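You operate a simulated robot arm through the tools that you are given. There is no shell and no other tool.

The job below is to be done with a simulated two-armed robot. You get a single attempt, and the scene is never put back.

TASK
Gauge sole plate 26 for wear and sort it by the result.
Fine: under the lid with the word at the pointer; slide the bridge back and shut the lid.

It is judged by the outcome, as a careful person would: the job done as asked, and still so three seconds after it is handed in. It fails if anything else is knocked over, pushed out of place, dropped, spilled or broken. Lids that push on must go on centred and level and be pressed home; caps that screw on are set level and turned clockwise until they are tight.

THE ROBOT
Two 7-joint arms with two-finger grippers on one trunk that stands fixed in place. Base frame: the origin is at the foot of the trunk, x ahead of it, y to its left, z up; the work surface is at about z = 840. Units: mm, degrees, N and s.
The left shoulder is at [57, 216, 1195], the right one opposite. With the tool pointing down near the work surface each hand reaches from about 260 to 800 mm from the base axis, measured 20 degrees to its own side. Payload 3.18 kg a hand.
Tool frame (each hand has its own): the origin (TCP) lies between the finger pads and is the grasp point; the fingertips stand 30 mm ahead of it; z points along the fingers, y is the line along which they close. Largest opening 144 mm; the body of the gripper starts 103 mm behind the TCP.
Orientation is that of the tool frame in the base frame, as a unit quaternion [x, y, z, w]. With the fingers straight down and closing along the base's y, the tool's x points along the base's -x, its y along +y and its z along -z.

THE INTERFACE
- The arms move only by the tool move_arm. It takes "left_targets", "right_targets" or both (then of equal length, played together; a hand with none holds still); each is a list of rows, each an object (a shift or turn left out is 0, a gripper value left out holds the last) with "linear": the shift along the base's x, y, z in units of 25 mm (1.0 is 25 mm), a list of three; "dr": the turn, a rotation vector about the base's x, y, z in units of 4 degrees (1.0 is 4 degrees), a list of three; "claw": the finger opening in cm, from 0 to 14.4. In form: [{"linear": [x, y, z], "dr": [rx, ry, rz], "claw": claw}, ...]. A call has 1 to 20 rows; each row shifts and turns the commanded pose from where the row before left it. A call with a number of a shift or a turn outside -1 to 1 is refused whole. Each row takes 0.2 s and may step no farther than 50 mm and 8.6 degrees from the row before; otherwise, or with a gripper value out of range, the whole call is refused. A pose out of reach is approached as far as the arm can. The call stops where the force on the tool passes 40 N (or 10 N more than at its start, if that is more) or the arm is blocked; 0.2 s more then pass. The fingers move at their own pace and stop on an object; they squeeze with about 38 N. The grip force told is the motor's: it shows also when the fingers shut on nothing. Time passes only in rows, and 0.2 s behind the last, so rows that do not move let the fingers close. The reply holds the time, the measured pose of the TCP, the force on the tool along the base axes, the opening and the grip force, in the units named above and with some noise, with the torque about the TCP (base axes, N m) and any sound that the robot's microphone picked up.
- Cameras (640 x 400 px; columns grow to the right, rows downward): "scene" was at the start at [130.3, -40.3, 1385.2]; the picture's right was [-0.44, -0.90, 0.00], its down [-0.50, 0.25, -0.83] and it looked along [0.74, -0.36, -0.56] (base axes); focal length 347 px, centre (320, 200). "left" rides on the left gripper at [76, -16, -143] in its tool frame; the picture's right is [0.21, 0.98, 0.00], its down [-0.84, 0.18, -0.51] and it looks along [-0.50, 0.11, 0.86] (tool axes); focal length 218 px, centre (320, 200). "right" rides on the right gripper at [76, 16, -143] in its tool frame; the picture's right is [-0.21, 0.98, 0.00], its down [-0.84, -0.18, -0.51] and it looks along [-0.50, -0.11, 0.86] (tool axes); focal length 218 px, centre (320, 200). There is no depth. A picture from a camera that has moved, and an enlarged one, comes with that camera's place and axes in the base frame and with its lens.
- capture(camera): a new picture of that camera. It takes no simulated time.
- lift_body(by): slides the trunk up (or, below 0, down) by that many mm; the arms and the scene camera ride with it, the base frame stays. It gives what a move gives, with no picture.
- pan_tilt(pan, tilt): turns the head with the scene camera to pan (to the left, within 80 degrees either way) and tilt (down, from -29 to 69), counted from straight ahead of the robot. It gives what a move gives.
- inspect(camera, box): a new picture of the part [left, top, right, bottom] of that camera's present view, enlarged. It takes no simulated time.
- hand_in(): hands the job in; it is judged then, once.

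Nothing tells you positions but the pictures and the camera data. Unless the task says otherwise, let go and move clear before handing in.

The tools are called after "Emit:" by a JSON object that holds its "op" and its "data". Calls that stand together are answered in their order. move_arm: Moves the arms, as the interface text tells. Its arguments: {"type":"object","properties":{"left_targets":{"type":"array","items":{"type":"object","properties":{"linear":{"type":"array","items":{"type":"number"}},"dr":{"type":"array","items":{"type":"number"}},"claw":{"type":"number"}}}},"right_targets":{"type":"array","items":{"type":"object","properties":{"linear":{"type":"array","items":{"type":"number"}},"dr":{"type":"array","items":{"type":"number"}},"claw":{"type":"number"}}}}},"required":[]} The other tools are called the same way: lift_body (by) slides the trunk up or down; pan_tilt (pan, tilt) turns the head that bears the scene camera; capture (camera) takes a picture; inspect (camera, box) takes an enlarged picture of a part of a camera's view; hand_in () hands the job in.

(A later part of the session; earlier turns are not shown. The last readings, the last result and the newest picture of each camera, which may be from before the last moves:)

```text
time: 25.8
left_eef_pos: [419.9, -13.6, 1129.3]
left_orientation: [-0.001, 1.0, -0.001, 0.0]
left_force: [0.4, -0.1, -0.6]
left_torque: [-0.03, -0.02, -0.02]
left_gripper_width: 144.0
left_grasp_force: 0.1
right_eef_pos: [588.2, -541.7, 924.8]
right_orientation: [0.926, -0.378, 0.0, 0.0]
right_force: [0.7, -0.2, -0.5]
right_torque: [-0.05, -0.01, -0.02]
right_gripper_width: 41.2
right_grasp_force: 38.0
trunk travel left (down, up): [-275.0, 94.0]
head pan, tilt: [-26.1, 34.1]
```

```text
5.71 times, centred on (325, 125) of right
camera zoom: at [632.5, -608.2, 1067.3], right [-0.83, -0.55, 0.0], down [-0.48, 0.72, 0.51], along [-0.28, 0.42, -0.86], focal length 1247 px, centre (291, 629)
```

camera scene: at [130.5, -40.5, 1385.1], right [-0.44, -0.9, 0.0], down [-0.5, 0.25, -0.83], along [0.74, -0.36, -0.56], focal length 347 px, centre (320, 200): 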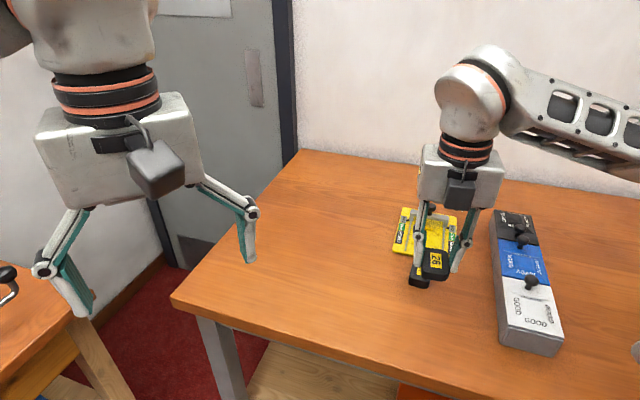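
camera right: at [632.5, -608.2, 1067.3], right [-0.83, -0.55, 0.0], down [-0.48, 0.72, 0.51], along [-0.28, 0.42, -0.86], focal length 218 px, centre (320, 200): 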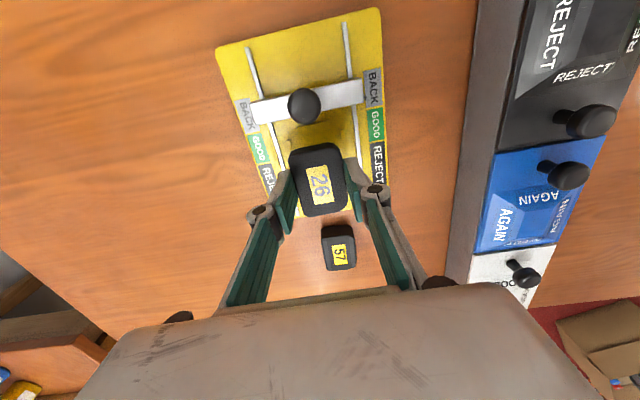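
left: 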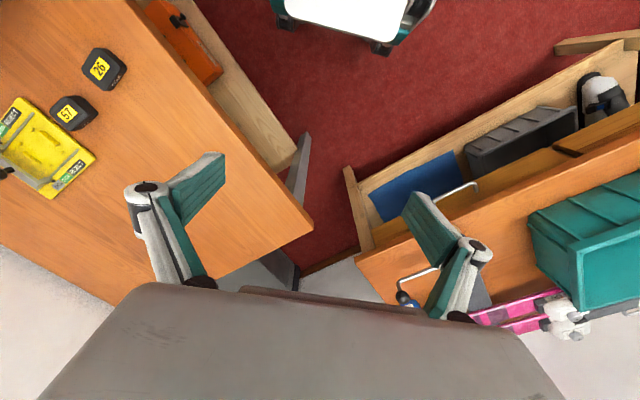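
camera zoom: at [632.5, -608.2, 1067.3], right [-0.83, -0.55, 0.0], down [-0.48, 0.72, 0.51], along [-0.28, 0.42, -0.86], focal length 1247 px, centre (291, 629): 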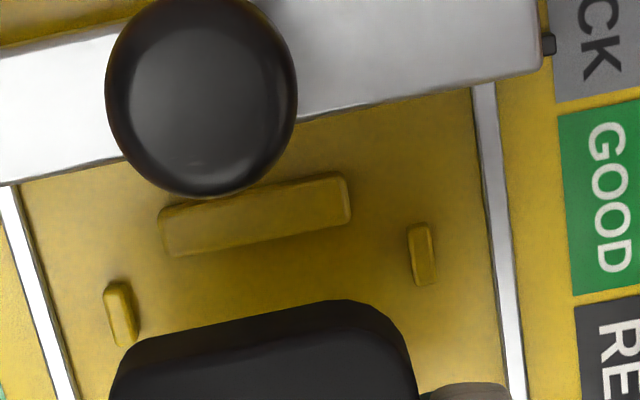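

Emit:
{"op": "move_arm", "data": {"right_targets": [{"linear": [-0.04, 0.04, -0.6]}, {"linear": [0, 0, -0.5]}, {"linear": [0, 0, -0.3]}, {"linear": [0, 0, -0.16]}, {}]}}

Emit:
{"op": "inspect", "data": {"camera": "scene", "box": [405, 205, 455, 255]}}

Emit:
{"op": "inspect", "data": {"camera": "right", "box": [260, 80, 380, 220]}}

```text
time: 27.0
left_eef_pos: [419.9, -13.6, 1129.5]
left_orientation: [-0.001, 1.0, -0.001, 0.0]
left_force: [0.4, -0.3, 0.7]
left_torque: [0.03, 0.0, 0.01]
left_gripper_width: 144.2
left_grasp_force: 0.1
right_eef_pos: [587.1, -540.8, 885.7]
right_orientation: [0.926, -0.377, 0.0, 0.0]
right_force: [0.3, -0.1, 0.2]
right_torque: [0.0, -0.01, 0.0]
right_gripper_width: 41.0
right_grasp_force: 37.4
trunk travel left (down, up): [-275.0, 94.0]
head pan, tilt: [-26.1, 34.1]
```

```text
8.00 times, centred on (430, 230) of scene
camera zoom: at [130.3, -40.4, 1385.2], right [-0.44, -0.9, 0.0], down [-0.5, 0.25, -0.83], along [0.74, -0.36, -0.56], focal length 2776 px, centre (-560, -40)
```

zoom: 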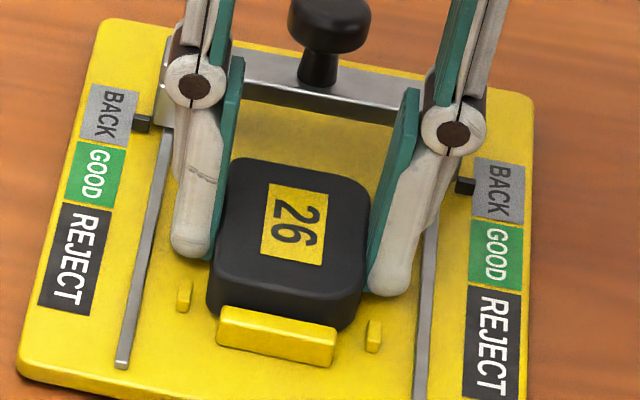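

```text
2.86 times, centred on (320, 150) of right
camera zoom: at [630.6, -606.7, 1027.2], right [-0.83, -0.55, 0.0], down [-0.48, 0.72, 0.51], along [-0.28, 0.42, -0.86], focal length 624 px, centre (320, 343)
```

zoom: 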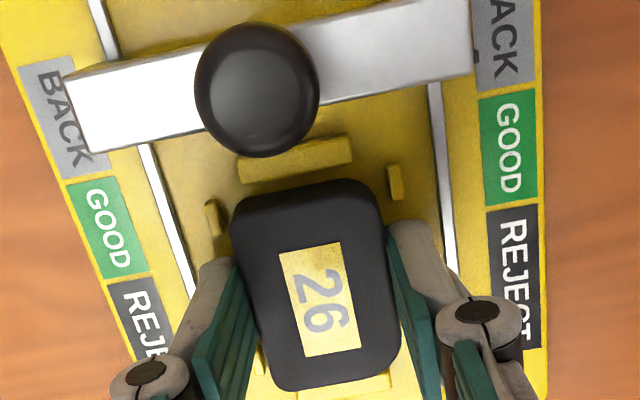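

Emit:
{"op": "move_arm", "data": {"right_targets": [{"linear": [0, 0, -0.1]}, {"linear": [0, 0, -0.06]}, {"linear": [0, 0, -0.04]}, {}]}}

```text
time: 28.0
left_eef_pos: [417.4, -12.9, 1130.4]
left_orientation: [-0.001, 1.0, -0.001, 0.001]
left_force: [-0.3, 0.7, 0.8]
left_torque: [0.01, 0.01, 0.02]
left_gripper_width: 143.7
left_grasp_force: 0.0
right_eef_pos: [586.0, -538.9, 883.0]
right_orientation: [0.926, -0.378, 0.005, -0.001]
right_force: [3.5, -5.0, 28.2]
right_torque: [0.11, 0.59, 0.08]
right_gripper_width: 41.1
right_grasp_force: 38.0
trunk travel left (down, up): [-275.0, 94.0]
head pan, tilt: [-26.1, 34.1]
```

Emit:
{"op": "inspect", "data": {"camera": "scene", "box": [405, 205, 455, 255]}}

Emit:
{"op": "inspect", "data": {"camera": "right", "box": [260, 80, 380, 220]}}

Emit:
{"op": "inspect", "data": {"camera": "left", "box": [0, 70, 110, 210]}}

```text
8.00 times, centred on (430, 230) of scene
camera zoom: at [128.5, -38.9, 1385.7], right [-0.44, -0.9, 0.0], down [-0.5, 0.25, -0.83], along [0.74, -0.36, -0.56], focal length 2776 px, centre (-560, -40)
```

zoom: 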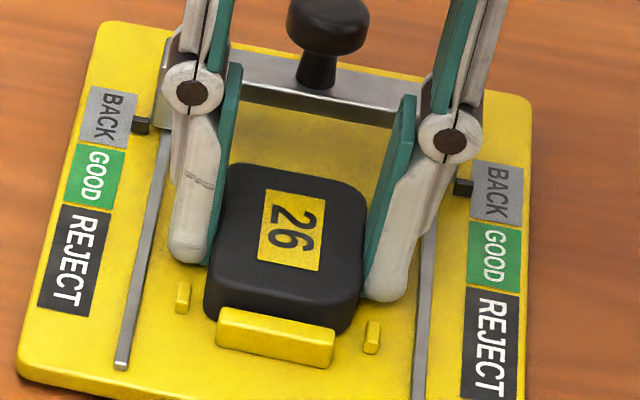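

```text
2.86 times, centred on (320, 150) of right
camera zoom: at [629.4, -606.2, 1026.2], right [-0.83, -0.55, -0.01], down [-0.48, 0.72, 0.5], along [-0.27, 0.42, -0.86], focal length 624 px, centre (320, 343)
```

zoom: 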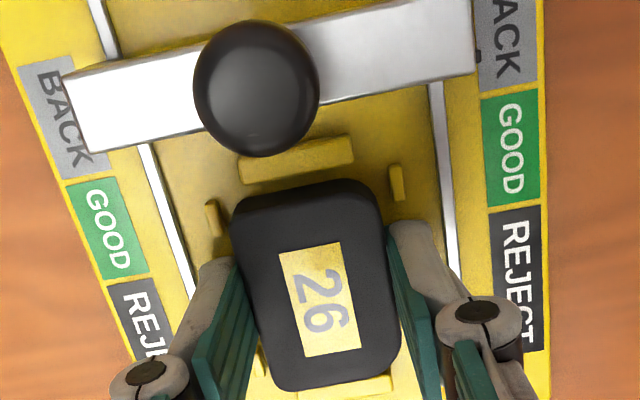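

```text
2.86 times, centred on (55, 140) of left
camera zoom: at [340.4, -28.1, 1273.0], right [-0.21, 0.98, 0.0], down [0.84, 0.18, 0.51], along [0.5, 0.1, -0.86], focal length 624 px, centre (1077, 371)
```

zoom: 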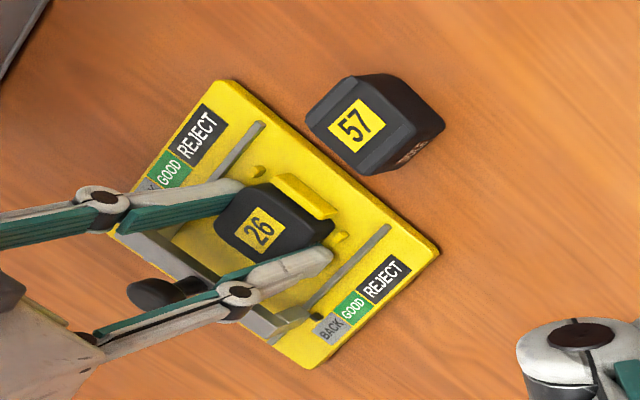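

Emit:
{"op": "move_arm", "data": {"right_targets": [{"linear": [0, 0, 0.08]}, {}]}}

Emit:
{"op": "move_arm", "data": {"right_targets": [{"claw": 4.8}, {}, {"linear": [0, 0, 0.3]}, {"linear": [0, 0, 0.7]}, {"linear": [0, 0, 0.9]}, {}]}}

Emit:
{"op": "inspect", "data": {"camera": "scene", "box": [405, 205, 455, 255]}}

Emit:
{"op": "inspect", "data": {"camera": "right", "box": [260, 80, 380, 220]}}

Emit:
{"op": "inspect", "data": {"camera": "left", "box": [0, 70, 110, 210]}}

```text
time: 28.6
left_eef_pos: [417.5, -11.9, 1130.7]
left_orientation: [-0.002, 1.0, 0.0, 0.0]
left_force: [0.6, -1.0, 0.4]
left_torque: [0.03, 0.0, 0.0]
left_gripper_width: 144.0
left_grasp_force: 0.1
right_eef_pos: [586.5, -539.8, 883.1]
right_orientation: [0.926, -0.377, 0.002, 0.001]
right_force: [7.1, -3.5, 22.5]
right_torque: [-0.11, -0.19, 0.02]
right_gripper_width: 41.1
right_grasp_force: 38.4
trunk travel left (down, up): [-275.0, 94.0]
head pan, tilt: [-26.1, 34.1]
```

```text
time: 30.0
left_eef_pos: [419.2, -14.8, 1129.0]
left_orientation: [-0.001, 1.0, -0.001, 0.001]
left_force: [0.7, 0.8, -0.2]
left_torque: [0.01, 0.03, -0.01]
left_gripper_width: 144.0
left_grasp_force: 0.1
right_eef_pos: [585.5, -541.0, 928.9]
right_orientation: [0.926, -0.378, 0.0, 0.0]
right_force: [0.5, -0.9, -0.1]
right_torque: [0.02, 0.0, 0.01]
right_gripper_width: 47.7
right_grasp_force: 0.1
trunk travel left (down, up): [-275.0, 94.0]
head pan, tilt: [-26.1, 34.1]
```

```text
8.00 times, centred on (430, 230) of scene
camera zoom: at [130.6, -40.6, 1385.1], right [-0.44, -0.9, 0.0], down [-0.5, 0.25, -0.83], along [0.74, -0.36, -0.56], focal length 2776 px, centre (-560, -40)
```

zoom: 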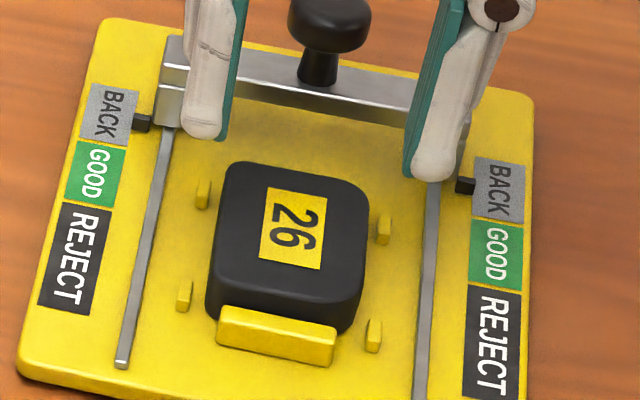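

```text
2.86 times, centred on (320, 150) of right
camera zoom: at [629.6, -606.1, 1071.0], right [-0.83, -0.55, 0.0], down [-0.48, 0.72, 0.51], along [-0.28, 0.42, -0.86], focal length 624 px, centre (320, 343)
```

zoom: 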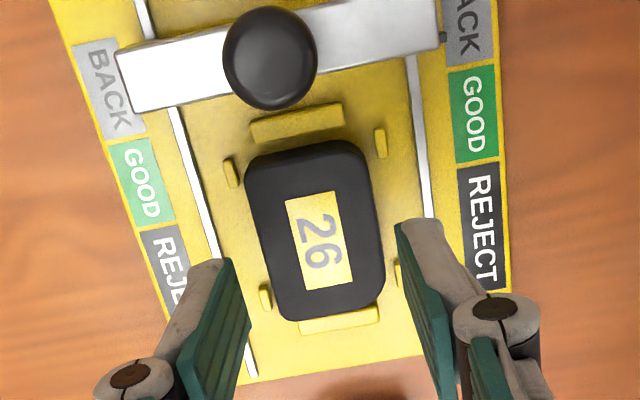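

```text
2.86 times, centred on (55, 140) of left
camera zoom: at [342.3, -29.6, 1272.0], right [-0.21, 0.98, 0.0], down [0.84, 0.18, 0.51], along [0.5, 0.11, -0.86], focal length 624 px, centre (1077, 371)
```

zoom: 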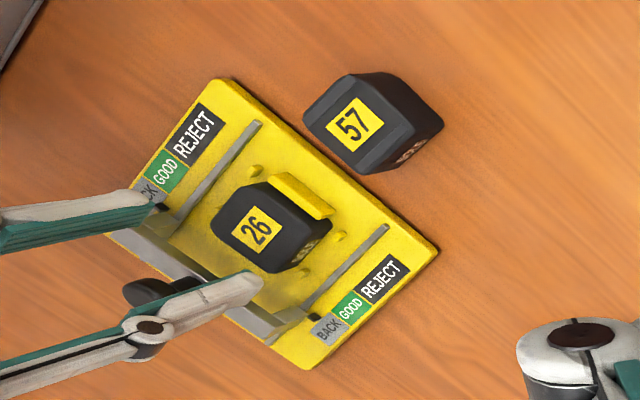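

Emit:
{"op": "move_arm", "data": {"right_targets": [{"linear": [0, 0, 0.8], "claw": 6}, {"linear": [0, 0, 0.64]}, {"linear": [0.87, -0.855, 0]}, {"linear": [0.87, -0.855, 0]}, {"linear": [0, 0, -0.5]}, {}]}}

Emit:
{"op": "inspect", "data": {"camera": "scene", "box": [400, 180, 470, 260]}}

Emit:
{"op": "capture", "data": {"camera": "right"}}

```text
time: 31.4
left_eef_pos: [418.9, -12.9, 1130.1]
left_orientation: [-0.002, 1.0, -0.001, 0.001]
left_force: [-0.3, 0.2, -0.4]
left_torque: [-0.01, 0.02, -0.01]
left_gripper_width: 144.1
left_grasp_force: 0.1
right_eef_pos: [628.7, -581.9, 953.7]
right_orientation: [0.926, -0.378, 0.001, 0.001]
right_force: [0.3, -0.3, -0.1]
right_torque: [0.03, -0.02, -0.03]
right_gripper_width: 59.8
right_grasp_force: 0.0
trunk travel left (down, up): [-275.0, 94.0]
head pan, tilt: [-26.1, 34.1]
```

```text
5.00 times, centred on (435, 220) of scene
camera zoom: at [130.2, -40.0, 1385.2], right [-0.44, -0.9, 0.0], down [-0.5, 0.25, -0.83], along [0.74, -0.36, -0.56], focal length 1735 px, centre (-255, 100)
```

zoom: 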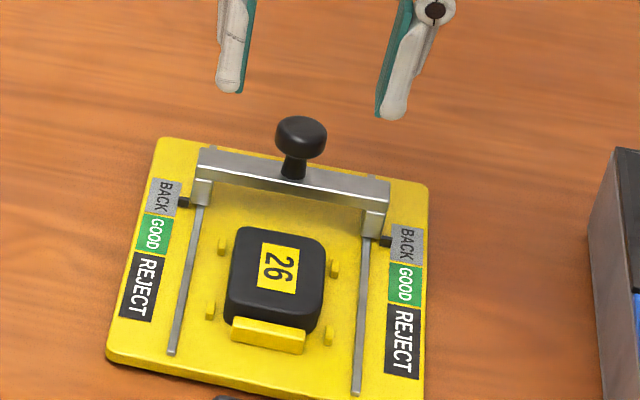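

```text
taken
camera right: at [674.3, -648.9, 1095.8], right [-0.83, -0.55, 0.0], down [-0.48, 0.72, 0.51], along [-0.28, 0.42, -0.86], focal length 218 px, centre (320, 200)
```

right: 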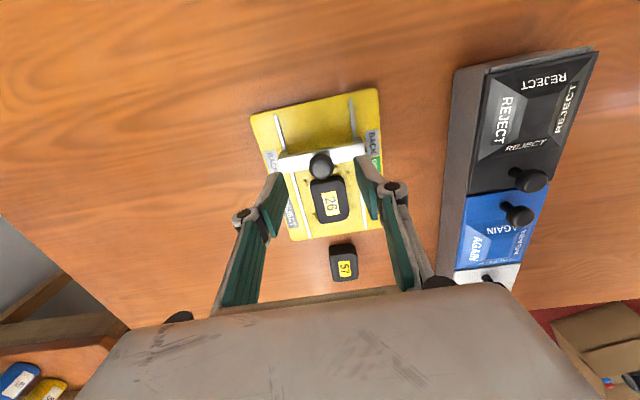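

Emit:
{"op": "move_arm", "data": {"right_targets": [{"linear": [0.06, -0.04, -0.8]}, {"linear": [0, 0, -0.7]}, {}]}}

Emit:
{"op": "inspect", "data": {"camera": "scene", "box": [400, 180, 470, 260]}}

Emit:
{"op": "inspect", "data": {"camera": "left", "box": [0, 70, 110, 210]}}

```text
time: 32.2
left_eef_pos: [418.9, -14.9, 1131.1]
left_orientation: [-0.001, 1.0, -0.001, 0.0]
left_force: [-0.2, -0.1, 0.8]
left_torque: [-0.01, -0.03, -0.01]
left_gripper_width: 143.8
left_grasp_force: 0.0
right_eef_pos: [631.7, -584.7, 916.3]
right_orientation: [0.926, -0.378, 0.001, 0.001]
right_force: [0.2, 0.5, 0.0]
right_torque: [-0.02, 0.02, -0.03]
right_gripper_width: 60.1
right_grasp_force: 0.0
trunk travel left (down, up): [-275.0, 94.0]
head pan, tilt: [-26.1, 34.1]
```

```text
5.00 times, centred on (435, 220) of scene
camera zoom: at [130.3, -40.2, 1385.2], right [-0.44, -0.9, 0.0], down [-0.5, 0.25, -0.83], along [0.74, -0.36, -0.56], focal length 1735 px, centre (-255, 100)
```

zoom: 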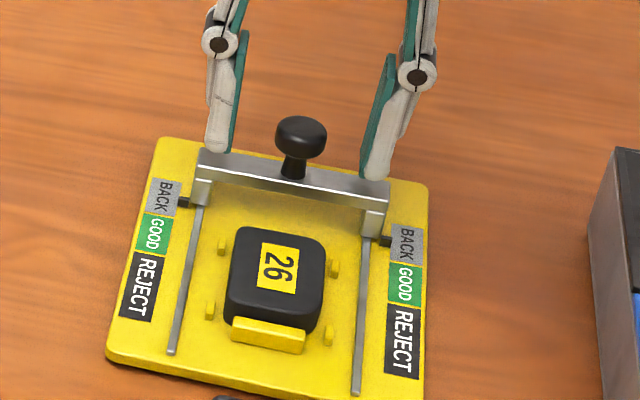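

```text
2.86 times, centred on (55, 140) of left
camera zoom: at [342.0, -29.3, 1272.1], right [-0.21, 0.98, 0.0], down [0.84, 0.18, 0.51], along [0.5, 0.11, -0.86], focal length 624 px, centre (1077, 371)
```

zoom: 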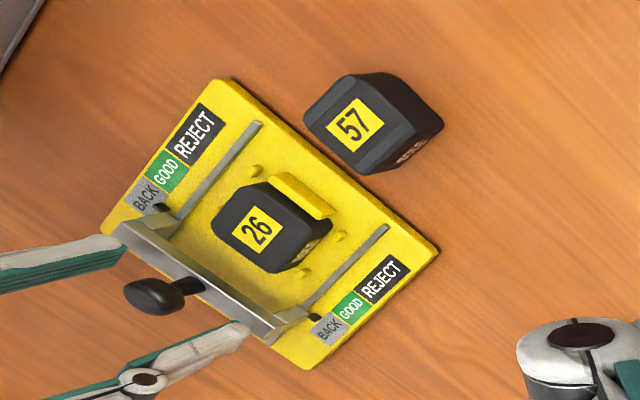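

Emit:
{"op": "move_arm", "data": {"right_targets": [{"linear": [0.04, 0.04, 0]}, {"claw": 0}, {}, {}]}}

Emit:
{"op": "inspect", "data": {"camera": "scene", "box": [400, 180, 470, 260]}}

```text
time: 33.2
left_eef_pos: [418.4, -14.9, 1130.3]
left_orientation: [0.0, 1.0, 0.0, 0.001]
left_force: [-1.2, -0.8, 0.0]
left_torque: [0.01, -0.03, 0.0]
left_gripper_width: 144.0
left_grasp_force: 0.1
right_eef_pos: [632.1, -584.9, 915.2]
right_orientation: [0.925, -0.379, 0.001, 0.001]
right_force: [-6.8, -5.8, -0.2]
right_torque: [-0.12, 0.16, 0.03]
right_gripper_width: 22.7
right_grasp_force: 38.4
trunk travel left (down, up): [-275.0, 94.0]
head pan, tilt: [-26.1, 34.1]
```

```text
5.00 times, centred on (435, 220) of scene
camera zoom: at [129.7, -41.0, 1385.2], right [-0.44, -0.9, 0.0], down [-0.5, 0.25, -0.83], along [0.74, -0.36, -0.56], focal length 1735 px, centre (-255, 100)
```

zoom: 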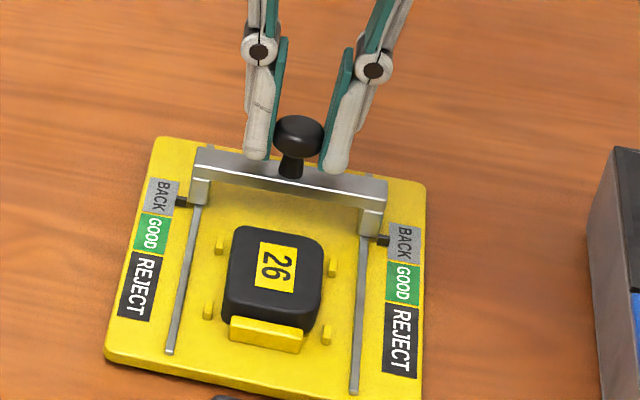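

Emit:
{"op": "move_arm", "data": {"right_targets": [{"linear": [-0.035, -0.035, 0]}, {"linear": [-0.1427, 0.1402, 0]}, {"linear": [-0.1427, 0.1402, 0]}, {}]}}

Emit:
{"op": "inspect", "data": {"camera": "scene", "box": [400, 180, 470, 260]}}

```text
time: 34.2
left_eef_pos: [420.0, -14.0, 1130.3]
left_orientation: [-0.001, 1.0, 0.0, -0.001]
left_force: [0.0, -0.3, 0.5]
left_torque: [0.01, 0.01, 0.03]
left_gripper_width: 143.9
left_grasp_force: 0.0
right_eef_pos: [624.7, -577.1, 915.2]
right_orientation: [0.926, -0.377, 0.0, 0.0]
right_force: [-4.2, -5.2, 0.1]
right_torque: [-0.26, -0.06, 0.07]
right_gripper_width: 22.7
right_grasp_force: 38.1
trunk travel left (down, up): [-275.0, 94.0]
head pan, tilt: [-26.1, 34.1]
```

```text
5.00 times, centred on (435, 220) of scene
camera zoom: at [129.9, -40.9, 1385.2], right [-0.44, -0.9, 0.0], down [-0.5, 0.25, -0.83], along [0.74, -0.36, -0.56], focal length 1735 px, centre (-255, 100)
```

zoom: 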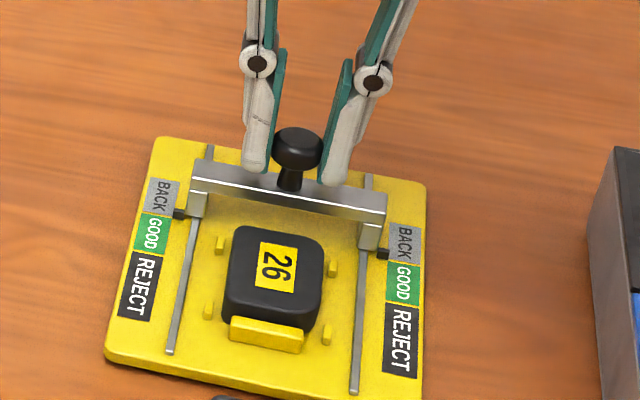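

Emit:
{"op": "move_arm", "data": {"right_targets": [{"linear": [-0.04, -0.04, 0]}, {"linear": [-0.1427, 0.1402, 0]}, {"linear": [-0.1427, 0.1402, 0]}, {}]}}

Emit:
{"op": "inspect", "data": {"camera": "scene", "box": [400, 180, 470, 260]}}

```text
time: 35.2
left_eef_pos: [417.6, -13.4, 1129.3]
left_orientation: [-0.001, 1.0, -0.001, 0.0]
left_force: [0.9, -0.4, -0.2]
left_torque: [0.0, 0.0, 0.01]
left_gripper_width: 143.8
left_grasp_force: 0.0
right_eef_pos: [616.6, -568.8, 915.6]
right_orientation: [0.926, -0.377, 0.0, -0.001]
right_force: [0.6, -0.4, 3.7]
right_torque: [0.21, 0.19, 0.04]
right_gripper_width: 22.7
right_grasp_force: 38.2
trunk travel left (down, up): [-275.0, 94.0]
head pan, tilt: [-26.1, 34.1]
```

```text
5.00 times, centred on (435, 220) of scene
camera zoom: at [130.1, -40.0, 1385.3], right [-0.44, -0.9, 0.0], down [-0.5, 0.25, -0.83], along [0.74, -0.36, -0.56], focal length 1735 px, centre (-255, 100)
```

zoom: 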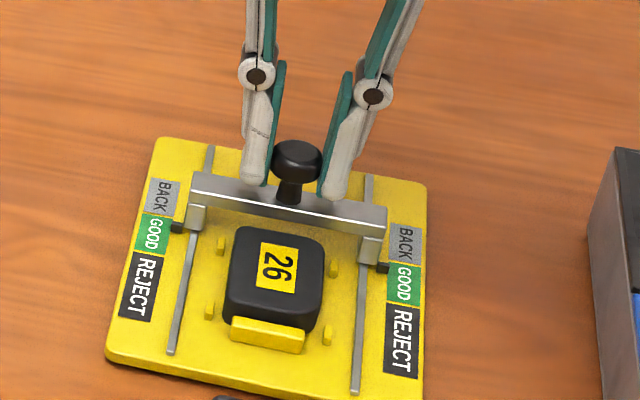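

Emit:
{"op": "move_arm", "data": {"right_targets": [{"linear": [-0.1, 0.098, 0]}, {"linear": [-0.1, 0.098, 0]}, {}]}}

Emit:
{"op": "inspect", "data": {"camera": "scene", "box": [400, 180, 470, 260]}}

```text
time: 36.0
left_eef_pos: [419.0, -12.7, 1130.3]
left_orientation: [0.0, 1.0, -0.001, 0.0]
left_force: [0.2, -1.0, 0.1]
left_torque: [0.05, -0.02, 0.03]
left_gripper_width: 143.8
left_grasp_force: 0.0
right_eef_pos: [611.3, -564.9, 914.2]
right_orientation: [0.926, -0.377, 0.001, 0.001]
right_force: [4.2, 3.6, 4.4]
right_torque: [0.11, -0.1, 0.02]
right_gripper_width: 22.9
right_grasp_force: 37.7
trunk travel left (down, up): [-275.0, 94.0]
head pan, tilt: [-26.1, 34.1]
```

```text
5.00 times, centred on (435, 220) of scene
camera zoom: at [130.4, -39.6, 1385.2], right [-0.44, -0.9, 0.0], down [-0.5, 0.25, -0.83], along [0.74, -0.36, -0.56], focal length 1735 px, centre (-255, 100)
```

zoom: 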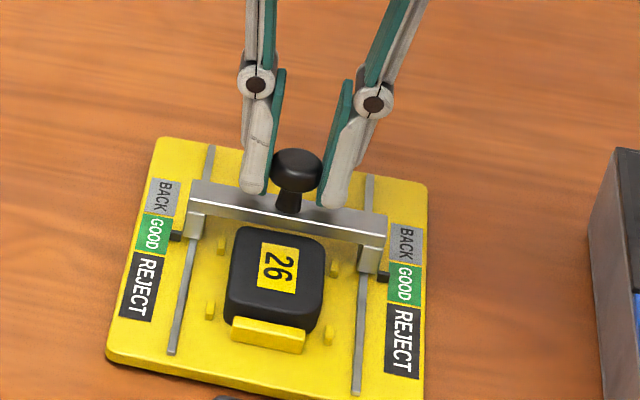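

Emit:
{"op": "move_arm", "data": {"right_targets": [{"linear": [-0.06, 0.12, 0]}, {"linear": [-0.08, 0.078, 0]}, {}]}}

Emit:
{"op": "inspect", "data": {"camera": "scene", "box": [400, 180, 470, 260]}}

Emit:
{"op": "inspect", "data": {"camera": "left", "box": [0, 70, 110, 210]}}

```text
time: 36.8
left_eef_pos: [419.5, -13.7, 1128.6]
left_orientation: [-0.001, 1.0, -0.001, -0.001]
left_force: [-0.5, -0.4, -0.3]
left_torque: [-0.01, -0.02, -0.02]
left_gripper_width: 144.0
left_grasp_force: 0.1
right_eef_pos: [607.6, -561.6, 914.6]
right_orientation: [0.926, -0.378, -0.001, 0.001]
right_force: [4.5, 3.7, 0.7]
right_torque: [-0.3, -0.47, 0.02]
right_gripper_width: 22.8
right_grasp_force: 38.3
trunk travel left (down, up): [-275.0, 94.0]
head pan, tilt: [-26.1, 34.1]
```

```text
5.00 times, centred on (435, 220) of scene
camera zoom: at [130.8, -39.8, 1385.1], right [-0.44, -0.9, 0.0], down [-0.5, 0.25, -0.83], along [0.74, -0.36, -0.56], focal length 1735 px, centre (-255, 100)
```

zoom: 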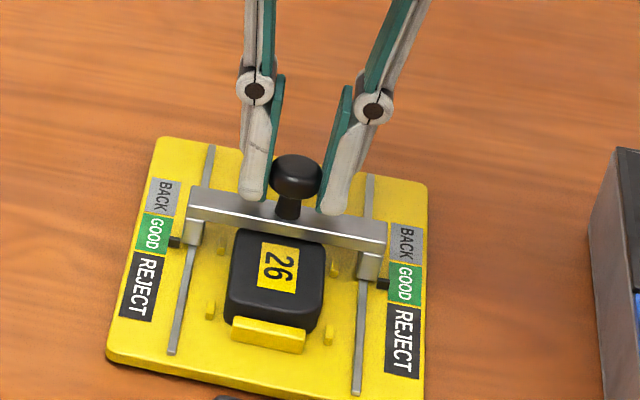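

```text
2.86 times, centred on (55, 140) of left
camera zoom: at [342.5, -28.9, 1271.9], right [-0.21, 0.98, 0.0], down [0.84, 0.18, 0.51], along [0.5, 0.11, -0.86], focal length 624 px, centre (1077, 371)
```

zoom: 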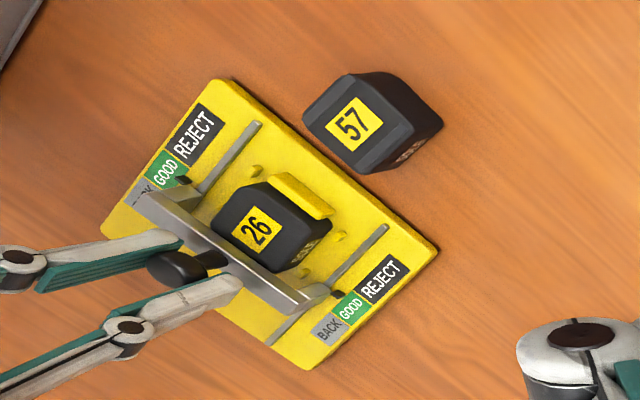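

Emit:
{"op": "move_arm", "data": {"right_targets": [{"linear": [-0.06, 0.1, 0]}, {"linear": [-0.08, 0.078, 0]}, {}]}}

Emit:
{"op": "inspect", "data": {"camera": "scene", "box": [410, 195, 460, 250]}}

Emit:
{"op": "inspect", "data": {"camera": "left", "box": [10, 80, 90, 180]}}

```text
time: 37.6
left_eef_pos: [418.3, -14.2, 1129.6]
left_orientation: [0.0, 1.0, -0.001, 0.0]
left_force: [0.1, -0.9, -0.9]
left_torque: [0.0, -0.01, 0.02]
left_gripper_width: 143.9
left_grasp_force: 0.0
right_eef_pos: [603.2, -556.8, 915.5]
right_orientation: [0.926, -0.378, 0.0, 0.0]
right_force: [2.0, 1.6, 1.1]
right_torque: [-0.05, -0.06, 0.0]
right_gripper_width: 22.7
right_grasp_force: 38.1
trunk travel left (down, up): [-275.0, 94.0]
head pan, tilt: [-26.1, 34.1]
```

```text
7.27 times, centred on (435, 222) of scene
camera zoom: at [130.5, -40.0, 1385.2], right [-0.44, -0.9, 0.0], down [-0.5, 0.25, -0.83], along [0.74, -0.36, -0.56], focal length 2524 px, centre (-516, 36)
```

zoom: 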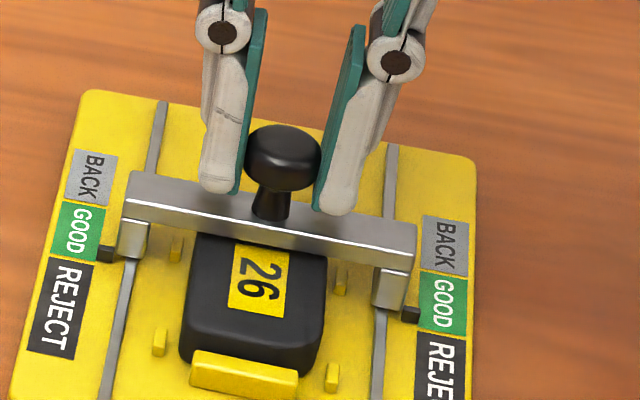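

```text
4.00 times, centred on (50, 130) of left
camera zoom: at [342.2, -29.0, 1272.1], right [-0.21, 0.98, 0.0], down [0.84, 0.18, 0.51], along [0.5, 0.11, -0.86], focal length 873 px, centre (1400, 480)
```

zoom: 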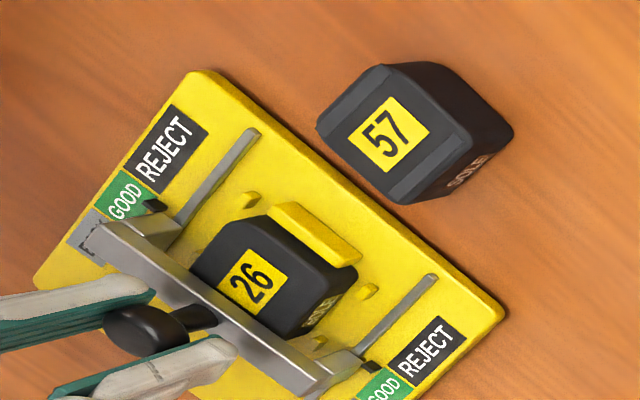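

Emit:
{"op": "move_arm", "data": {"right_targets": [{"linear": [-0.08, 0.09, 0]}, {"linear": [-0.08, 0.078, 0]}, {}]}}

Emit:
{"op": "inspect", "data": {"camera": "scene", "box": [410, 195, 460, 250]}}

Emit:
{"op": "inspect", "data": {"camera": "left", "box": [10, 80, 90, 180]}}

```text
time: 38.4
left_eef_pos: [419.1, -14.0, 1129.2]
left_orientation: [0.0, 1.0, -0.001, 0.001]
left_force: [-0.1, 0.5, 0.5]
left_torque: [0.01, -0.04, -0.02]
left_gripper_width: 144.1
left_grasp_force: 0.0
right_eef_pos: [600.0, -552.6, 914.9]
right_orientation: [0.926, -0.378, -0.001, 0.0]
right_force: [0.9, 0.5, 2.3]
right_torque: [0.07, 0.07, 0.02]
right_gripper_width: 22.9
right_grasp_force: 38.8
trunk travel left (down, up): [-275.0, 94.0]
head pan, tilt: [-26.1, 34.1]
```

```text
7.27 times, centred on (435, 222) of scene
camera zoom: at [130.2, -40.1, 1385.2], right [-0.44, -0.9, 0.0], down [-0.5, 0.25, -0.83], along [0.74, -0.36, -0.56], focal length 2524 px, centre (-516, 36)
```

zoom: 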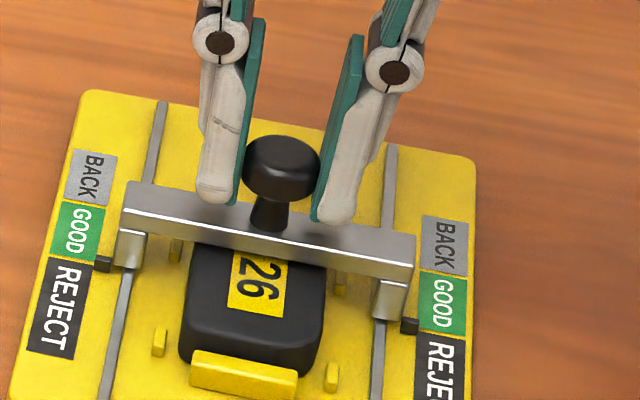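

```text
4.00 times, centred on (50, 130) of left
camera zoom: at [341.9, -29.1, 1272.2], right [-0.21, 0.98, 0.0], down [0.84, 0.18, 0.51], along [0.5, 0.11, -0.86], focal length 873 px, centre (1400, 480)
```

zoom: 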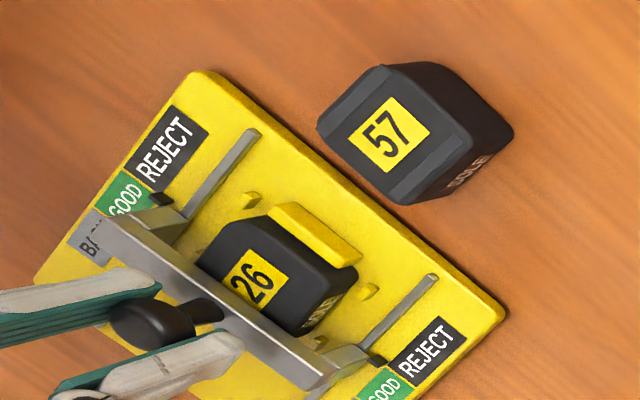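

Emit:
{"op": "move_arm", "data": {"right_targets": [{"linear": [-0.1, 0.1, 0]}, {"linear": [-0.12, 0.118, 0]}, {"linear": [-0.12, 0.118, 0]}, {}]}}

Emit:
{"op": "inspect", "data": {"camera": "scene", "box": [410, 195, 460, 250]}}

Emit:
{"op": "inspect", "data": {"camera": "left", "box": [10, 80, 90, 180]}}

```text
time: 39.4
left_eef_pos: [417.8, -13.5, 1130.0]
left_orientation: [0.0, 1.0, 0.0, 0.0]
left_force: [-0.5, 0.5, -0.1]
left_torque: [0.0, 0.0, 0.05]
left_gripper_width: 144.0
left_grasp_force: 0.0
right_eef_pos: [592.0, -544.8, 915.9]
right_orientation: [0.926, -0.377, 0.001, 0.001]
right_force: [0.8, -0.3, 1.8]
right_torque: [-0.03, -0.02, 0.02]
right_gripper_width: 22.8
right_grasp_force: 38.1
trunk travel left (down, up): [-275.0, 94.0]
head pan, tilt: [-26.1, 34.1]
```

```text
7.27 times, centred on (435, 222) of scene
camera zoom: at [130.2, -40.2, 1385.2], right [-0.44, -0.9, 0.0], down [-0.5, 0.25, -0.83], along [0.74, -0.36, -0.56], focal length 2524 px, centre (-516, 36)
```

zoom: 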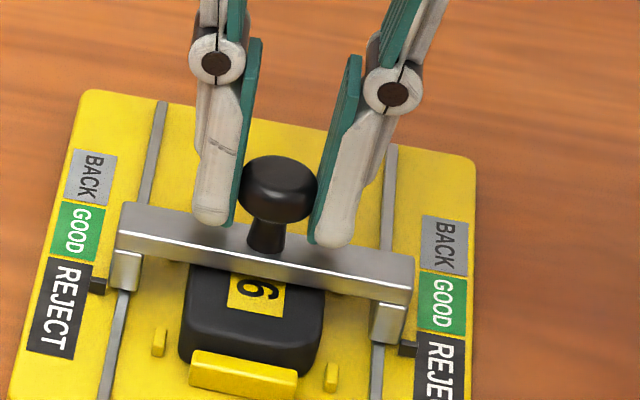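

```text
4.00 times, centred on (50, 130) of left
camera zoom: at [341.9, -29.3, 1272.2], right [-0.21, 0.98, 0.0], down [0.84, 0.18, 0.51], along [0.5, 0.11, -0.86], focal length 873 px, centre (1400, 480)
```

zoom: 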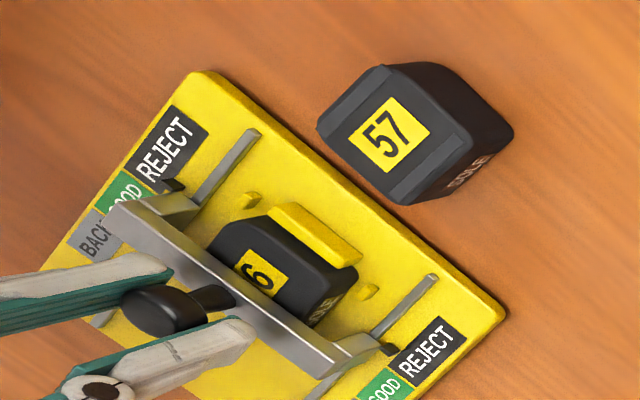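

Emit:
{"op": "move_arm", "data": {"right_targets": [{"linear": [-0.12, 0.118, 0]}, {"linear": [-0.14, 0.138, 0]}, {"linear": [-0.14, 0.138, 0]}, {}]}}

Emit:
{"op": "inspect", "data": {"camera": "scene", "box": [410, 195, 460, 250]}}

Emit:
{"op": "inspect", "data": {"camera": "left", "box": [10, 80, 90, 180]}}

```text
time: 40.4
left_eef_pos: [419.3, -13.9, 1129.2]
left_orientation: [-0.001, 1.0, -0.001, 0.0]
left_force: [-0.3, 0.3, 0.6]
left_torque: [-0.02, 0.01, 0.0]
left_gripper_width: 144.1
left_grasp_force: 0.0
right_eef_pos: [581.0, -535.6, 916.8]
right_orientation: [0.926, -0.378, 0.0, 0.0]
right_force: [-0.7, -1.0, 0.0]
right_torque: [-0.34, -0.33, -0.02]
right_gripper_width: 22.7
right_grasp_force: 37.7
trunk travel left (down, up): [-275.0, 94.0]
head pan, tilt: [-26.1, 34.1]
```

```text
7.27 times, centred on (435, 222) of scene
camera zoom: at [130.3, -40.3, 1385.2], right [-0.44, -0.9, 0.0], down [-0.5, 0.25, -0.83], along [0.74, -0.36, -0.56], focal length 2524 px, centre (-516, 36)
```

zoom: 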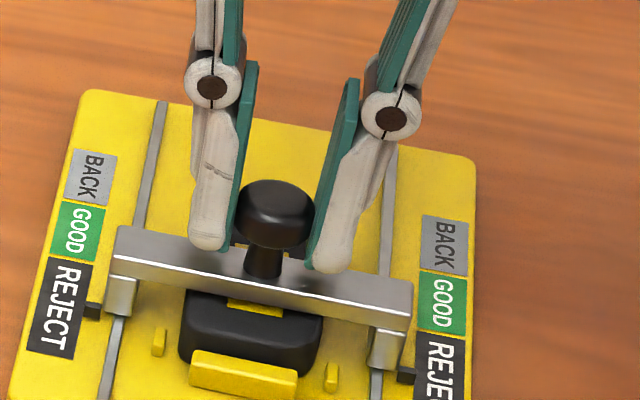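

```text
4.00 times, centred on (50, 130) of left
camera zoom: at [342.0, -29.4, 1272.1], right [-0.21, 0.98, 0.0], down [0.84, 0.18, 0.51], along [0.5, 0.11, -0.86], focal length 873 px, centre (1400, 480)
```

zoom: 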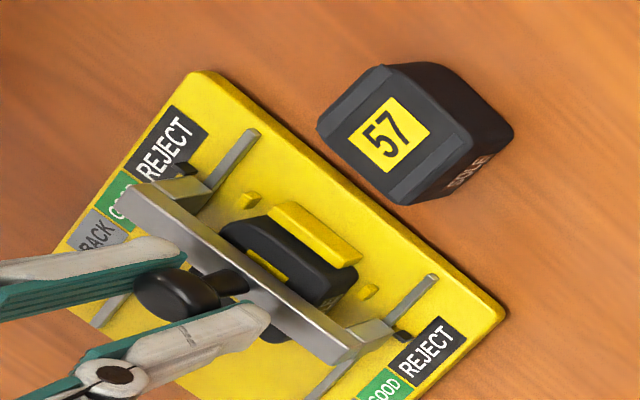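

Emit:
{"op": "move_arm", "data": {"right_targets": [{"linear": [-0.14, 0.138, 0]}, {"linear": [-0.14, 0.138, 0]}, {"linear": [-0.14, 0.138, 0]}, {}]}}

Emit:
{"op": "inspect", "data": {"camera": "scene", "box": [410, 195, 460, 250]}}

Emit:
{"op": "inspect", "data": {"camera": "left", "box": [10, 80, 90, 180]}}

```text
time: 41.4
left_eef_pos: [418.8, -14.2, 1129.6]
left_orientation: [0.0, 1.0, 0.0, 0.0]
left_force: [-0.8, 0.2, 0.2]
left_torque: [-0.01, 0.01, -0.01]
left_gripper_width: 144.2
left_grasp_force: 0.0
right_eef_pos: [570.7, -524.8, 915.8]
right_orientation: [0.926, -0.378, 0.0, -0.001]
right_force: [3.5, -5.0, 1.0]
right_torque: [-0.5, -0.44, -0.01]
right_gripper_width: 22.8
right_grasp_force: 38.4
trunk travel left (down, up): [-275.0, 94.0]
head pan, tilt: [-26.1, 34.1]
```

```text
7.27 times, centred on (435, 222) of scene
camera zoom: at [130.7, -40.9, 1385.1], right [-0.44, -0.9, 0.0], down [-0.5, 0.25, -0.83], along [0.74, -0.36, -0.56], focal length 2524 px, centre (-516, 36)
```

zoom: 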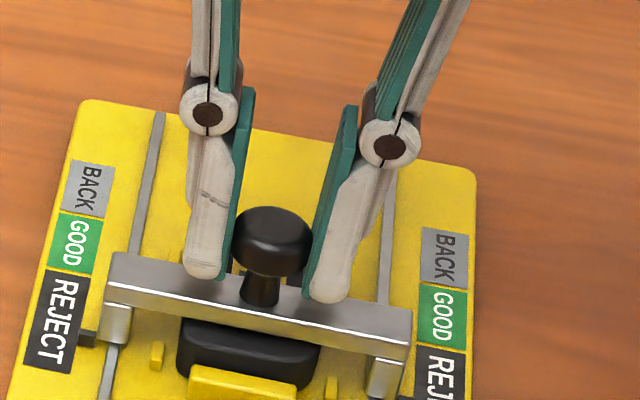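

```text
4.00 times, centred on (50, 130) of left
camera zoom: at [342.3, -29.9, 1272.0], right [-0.21, 0.98, 0.0], down [0.84, 0.18, 0.51], along [0.5, 0.11, -0.86], focal length 873 px, centre (1400, 480)
```

zoom: 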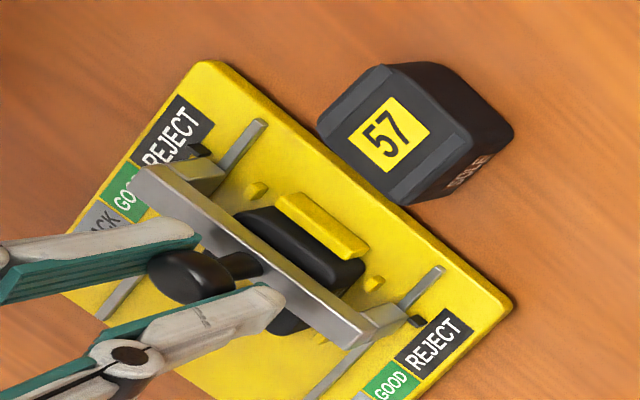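

Emit:
{"op": "move_arm", "data": {"right_targets": [{"linear": [0.285, -0.2804, 0]}, {"linear": [0.285, -0.2804, 0]}, {"linear": [0.285, -0.2804, 0]}, {"linear": [0.285, -0.2804, 0]}, {"linear": [0.285, -0.2804, 0]}, {"linear": [0.285, -0.2804, 0]}, {"linear": [0.285, -0.2804, 0]}, {}]}}

Emit:
{"op": "inspect", "data": {"camera": "scene", "box": [400, 180, 470, 260]}}

Emit:
{"op": "inspect", "data": {"camera": "left", "box": [0, 70, 110, 210]}}

```text
time: 43.2
left_eef_pos: [417.5, -13.8, 1130.2]
left_orientation: [-0.001, 1.0, 0.0, -0.001]
left_force: [0.4, 0.1, -0.4]
left_torque: [0.01, -0.01, -0.01]
left_gripper_width: 143.8
left_grasp_force: 0.1
right_eef_pos: [619.6, -573.4, 915.0]
right_orientation: [0.926, -0.377, 0.0, 0.001]
right_force: [-5.6, -6.1, 4.3]
right_torque: [-0.01, 0.22, 0.0]
right_gripper_width: 23.0
right_grasp_force: 38.1
trunk travel left (down, up): [-275.0, 94.0]
head pan, tilt: [-26.1, 34.1]
```

```text
5.00 times, centred on (435, 220) of scene
camera zoom: at [129.5, -40.7, 1385.2], right [-0.44, -0.9, 0.0], down [-0.5, 0.25, -0.83], along [0.74, -0.36, -0.56], focal length 1735 px, centre (-255, 100)
```

zoom: 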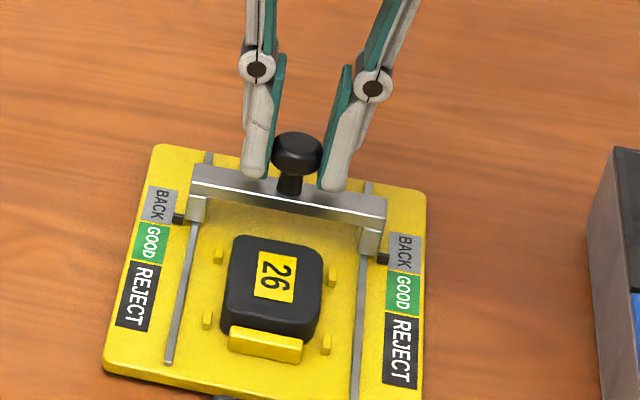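

```text
2.86 times, centred on (55, 140) of left
camera zoom: at [341.2, -29.7, 1272.3], right [-0.21, 0.98, 0.0], down [0.84, 0.18, 0.51], along [0.5, 0.11, -0.86], focal length 624 px, centre (1077, 371)
```

zoom: 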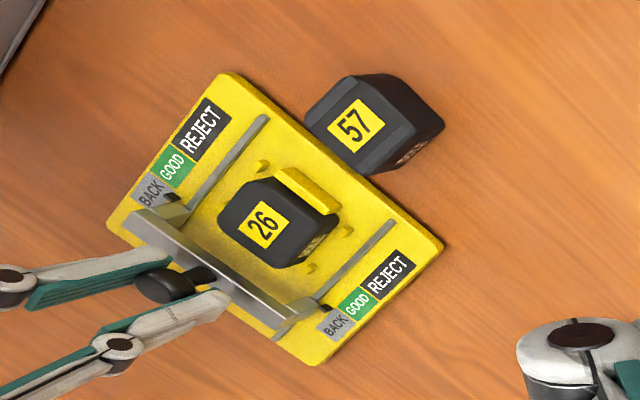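

Emit:
{"op": "move_arm", "data": {"right_targets": [{"linear": [0.1, -0.17, 0]}, {"linear": [0.1, -0.098, 0]}, {}]}}

Emit:
{"op": "inspect", "data": {"camera": "scene", "box": [400, 180, 470, 260]}}

```text
time: 44.0
left_eef_pos: [418.2, -14.2, 1129.9]
left_orientation: [-0.002, 1.0, -0.001, 0.0]
left_force: [-0.5, -0.2, 0.1]
left_torque: [-0.04, -0.01, 0.02]
left_gripper_width: 143.7
left_grasp_force: 0.1
right_eef_pos: [626.9, -579.6, 915.8]
right_orientation: [0.926, -0.377, 0.0, 0.001]
right_force: [-5.0, -1.5, 1.2]
right_torque: [-0.52, -0.36, 0.06]
right_gripper_width: 22.6
right_grasp_force: 38.1
trunk travel left (down, up): [-275.0, 94.0]
head pan, tilt: [-26.1, 34.1]
```

```text
5.00 times, centred on (435, 220) of scene
camera zoom: at [129.8, -40.3, 1385.2], right [-0.44, -0.9, 0.0], down [-0.5, 0.25, -0.83], along [0.74, -0.36, -0.56], focal length 1735 px, centre (-255, 100)
```

zoom: 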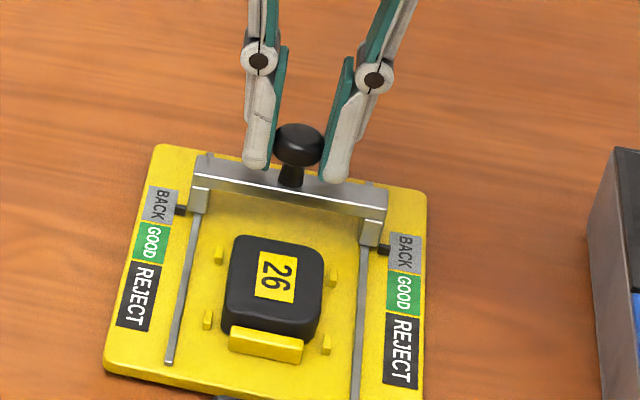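

Emit:
{"op": "move_arm", "data": {"right_targets": [{"linear": [0.04, -0.098, 0]}, {"linear": [0.08, -0.08, 0]}, {}]}}

Emit:
{"op": "inspect", "data": {"camera": "scene", "box": [400, 180, 470, 260]}}

```text
time: 44.8
left_eef_pos: [418.7, -13.5, 1130.3]
left_orientation: [-0.001, 1.0, -0.001, -0.001]
left_force: [0.5, 0.2, 0.9]
left_torque: [0.02, 0.01, 0.01]
left_gripper_width: 143.9
left_grasp_force: 0.0
right_eef_pos: [629.4, -583.9, 915.1]
right_orientation: [0.926, -0.377, 0.0, 0.0]
right_force: [-5.0, 7.8, 0.0]
right_torque: [0.39, 0.39, 0.1]
right_gripper_width: 23.0
right_grasp_force: 37.7
trunk travel left (down, up): [-275.0, 94.0]
head pan, tilt: [-26.1, 34.1]
```

```text
5.00 times, centred on (435, 220) of scene
camera zoom: at [130.4, -39.8, 1385.1], right [-0.44, -0.9, 0.0], down [-0.5, 0.25, -0.83], along [0.74, -0.36, -0.56], focal length 1735 px, centre (-255, 100)
```

zoom: 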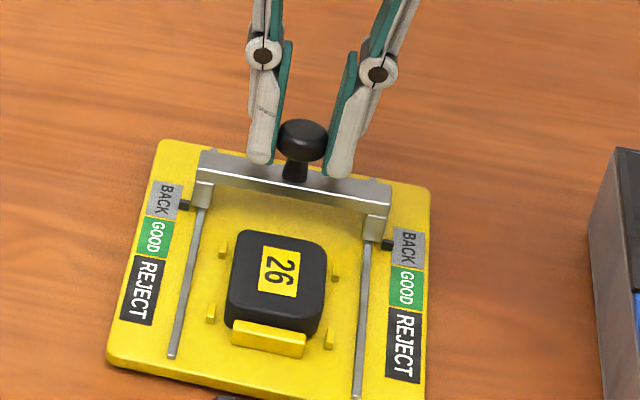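

Emit:
{"op": "move_arm", "data": {"right_targets": [{"linear": [0.05, -0.049, 0]}, {"linear": [0.05, -0.049, 0]}, {}]}}

Emit:
{"op": "inspect", "data": {"camera": "scene", "box": [400, 180, 470, 260]}}

Emit:
{"op": "inspect", "data": {"camera": "left", "box": [0, 70, 110, 210]}}

```text
time: 45.6
left_eef_pos: [418.6, -13.9, 1129.7]
left_orientation: [-0.001, 1.0, 0.0, 0.0]
left_force: [0.1, 0.3, -0.2]
left_torque: [-0.01, 0.0, -0.01]
left_gripper_width: 144.0
left_grasp_force: 0.1
right_eef_pos: [631.3, -586.7, 915.2]
right_orientation: [0.926, -0.378, -0.001, 0.001]
right_force: [-4.5, 5.8, 0.8]
right_torque: [0.04, 0.01, -0.02]
right_gripper_width: 22.6
right_grasp_force: 38.2
trunk travel left (down, up): [-275.0, 94.0]
head pan, tilt: [-26.1, 34.1]
```

```text
5.00 times, centred on (435, 220) of scene
camera zoom: at [130.4, -40.2, 1385.1], right [-0.44, -0.9, 0.0], down [-0.5, 0.25, -0.83], along [0.74, -0.36, -0.56], focal length 1735 px, centre (-255, 100)
```

zoom: 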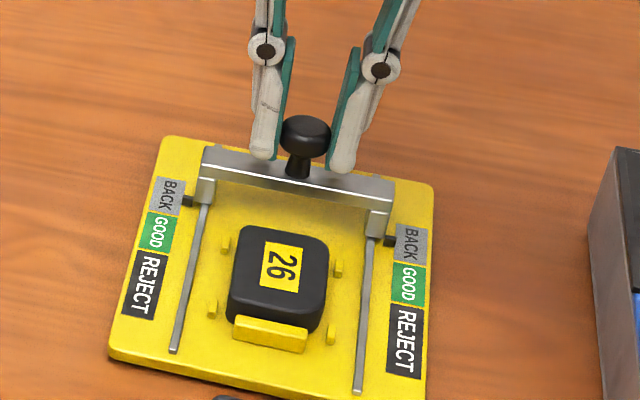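

```text
2.86 times, centred on (55, 140) of left
camera zoom: at [342.1, -29.3, 1272.0], right [-0.21, 0.98, 0.0], down [0.84, 0.18, 0.51], along [0.5, 0.11, -0.86], focal length 624 px, centre (1077, 371)
```

zoom: 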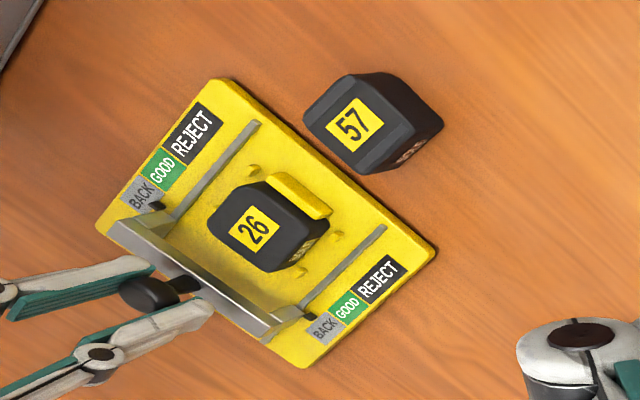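

Emit:
{"op": "move_arm", "data": {"right_targets": [{"linear": [-0.03, 0.03, 0]}, {"claw": 6}, {}, {"linear": [0, 0, 0.5]}, {"linear": [0, 0, 1]}, {"linear": [0, 0, 1]}, {}]}}

Emit:
{"op": "inspect", "data": {"camera": "scene", "box": [485, 200, 550, 250]}}

Emit:
{"op": "inspect", "data": {"camera": "scene", "box": [400, 180, 470, 260]}}

Emit:
{"op": "capture", "data": {"camera": "right"}}

```text
time: 47.2
left_eef_pos: [418.6, -14.1, 1129.8]
left_orientation: [-0.001, 1.0, 0.0, 0.0]
left_force: [-0.5, -0.3, 0.0]
left_torque: [0.02, 0.03, -0.02]
left_gripper_width: 143.9
left_grasp_force: 0.0
right_eef_pos: [631.0, -585.5, 979.3]
right_orientation: [0.926, -0.377, 0.0, 0.0]
right_force: [-0.2, -0.4, -0.3]
right_torque: [0.0, -0.02, 0.01]
right_gripper_width: 60.2
right_grasp_force: 0.0
trunk travel left (down, up): [-275.0, 94.0]
head pan, tilt: [-26.1, 34.1]
```

```text
8.00 times, centred on (518, 225) of scene
camera zoom: at [130.6, -40.5, 1385.1], right [-0.44, -0.9, 0.0], down [-0.5, 0.25, -0.83], along [0.74, -0.36, -0.56], focal length 2776 px, centre (-1260, 0)
```

zoom: 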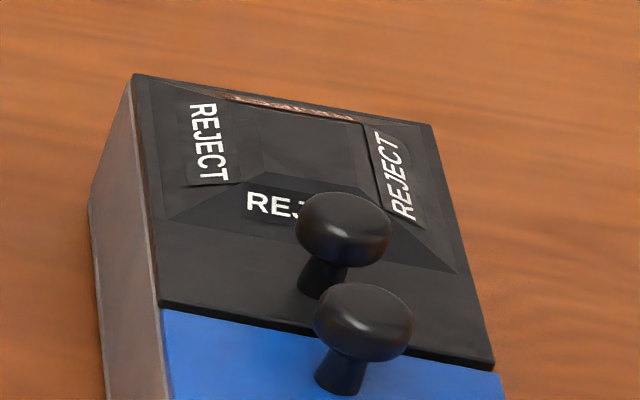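

```text
5.00 times, centred on (435, 220) of scene
camera zoom: at [130.6, -40.5, 1385.1], right [-0.44, -0.9, 0.0], down [-0.5, 0.25, -0.83], along [0.74, -0.36, -0.56], focal length 1735 px, centre (-255, 100)
```

zoom: 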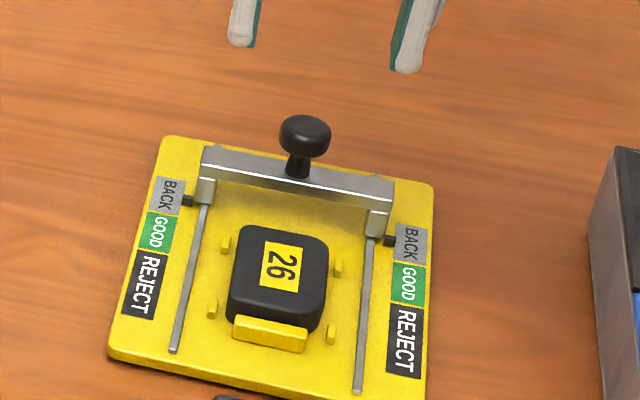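

```text
taken
camera right: at [674.6, -651.6, 1120.3], right [-0.83, -0.55, 0.0], down [-0.48, 0.72, 0.51], along [-0.28, 0.42, -0.86], focal length 218 px, centre (320, 200)
```

right: 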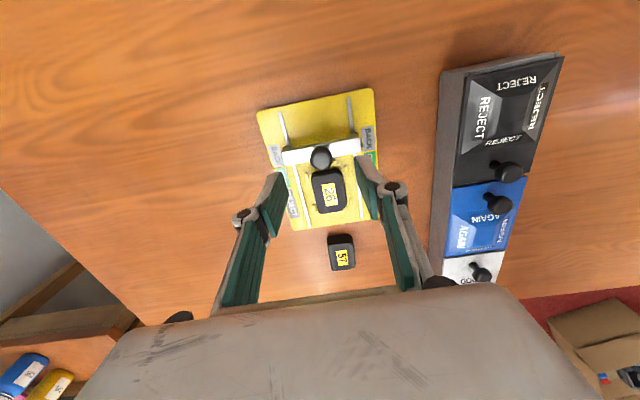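

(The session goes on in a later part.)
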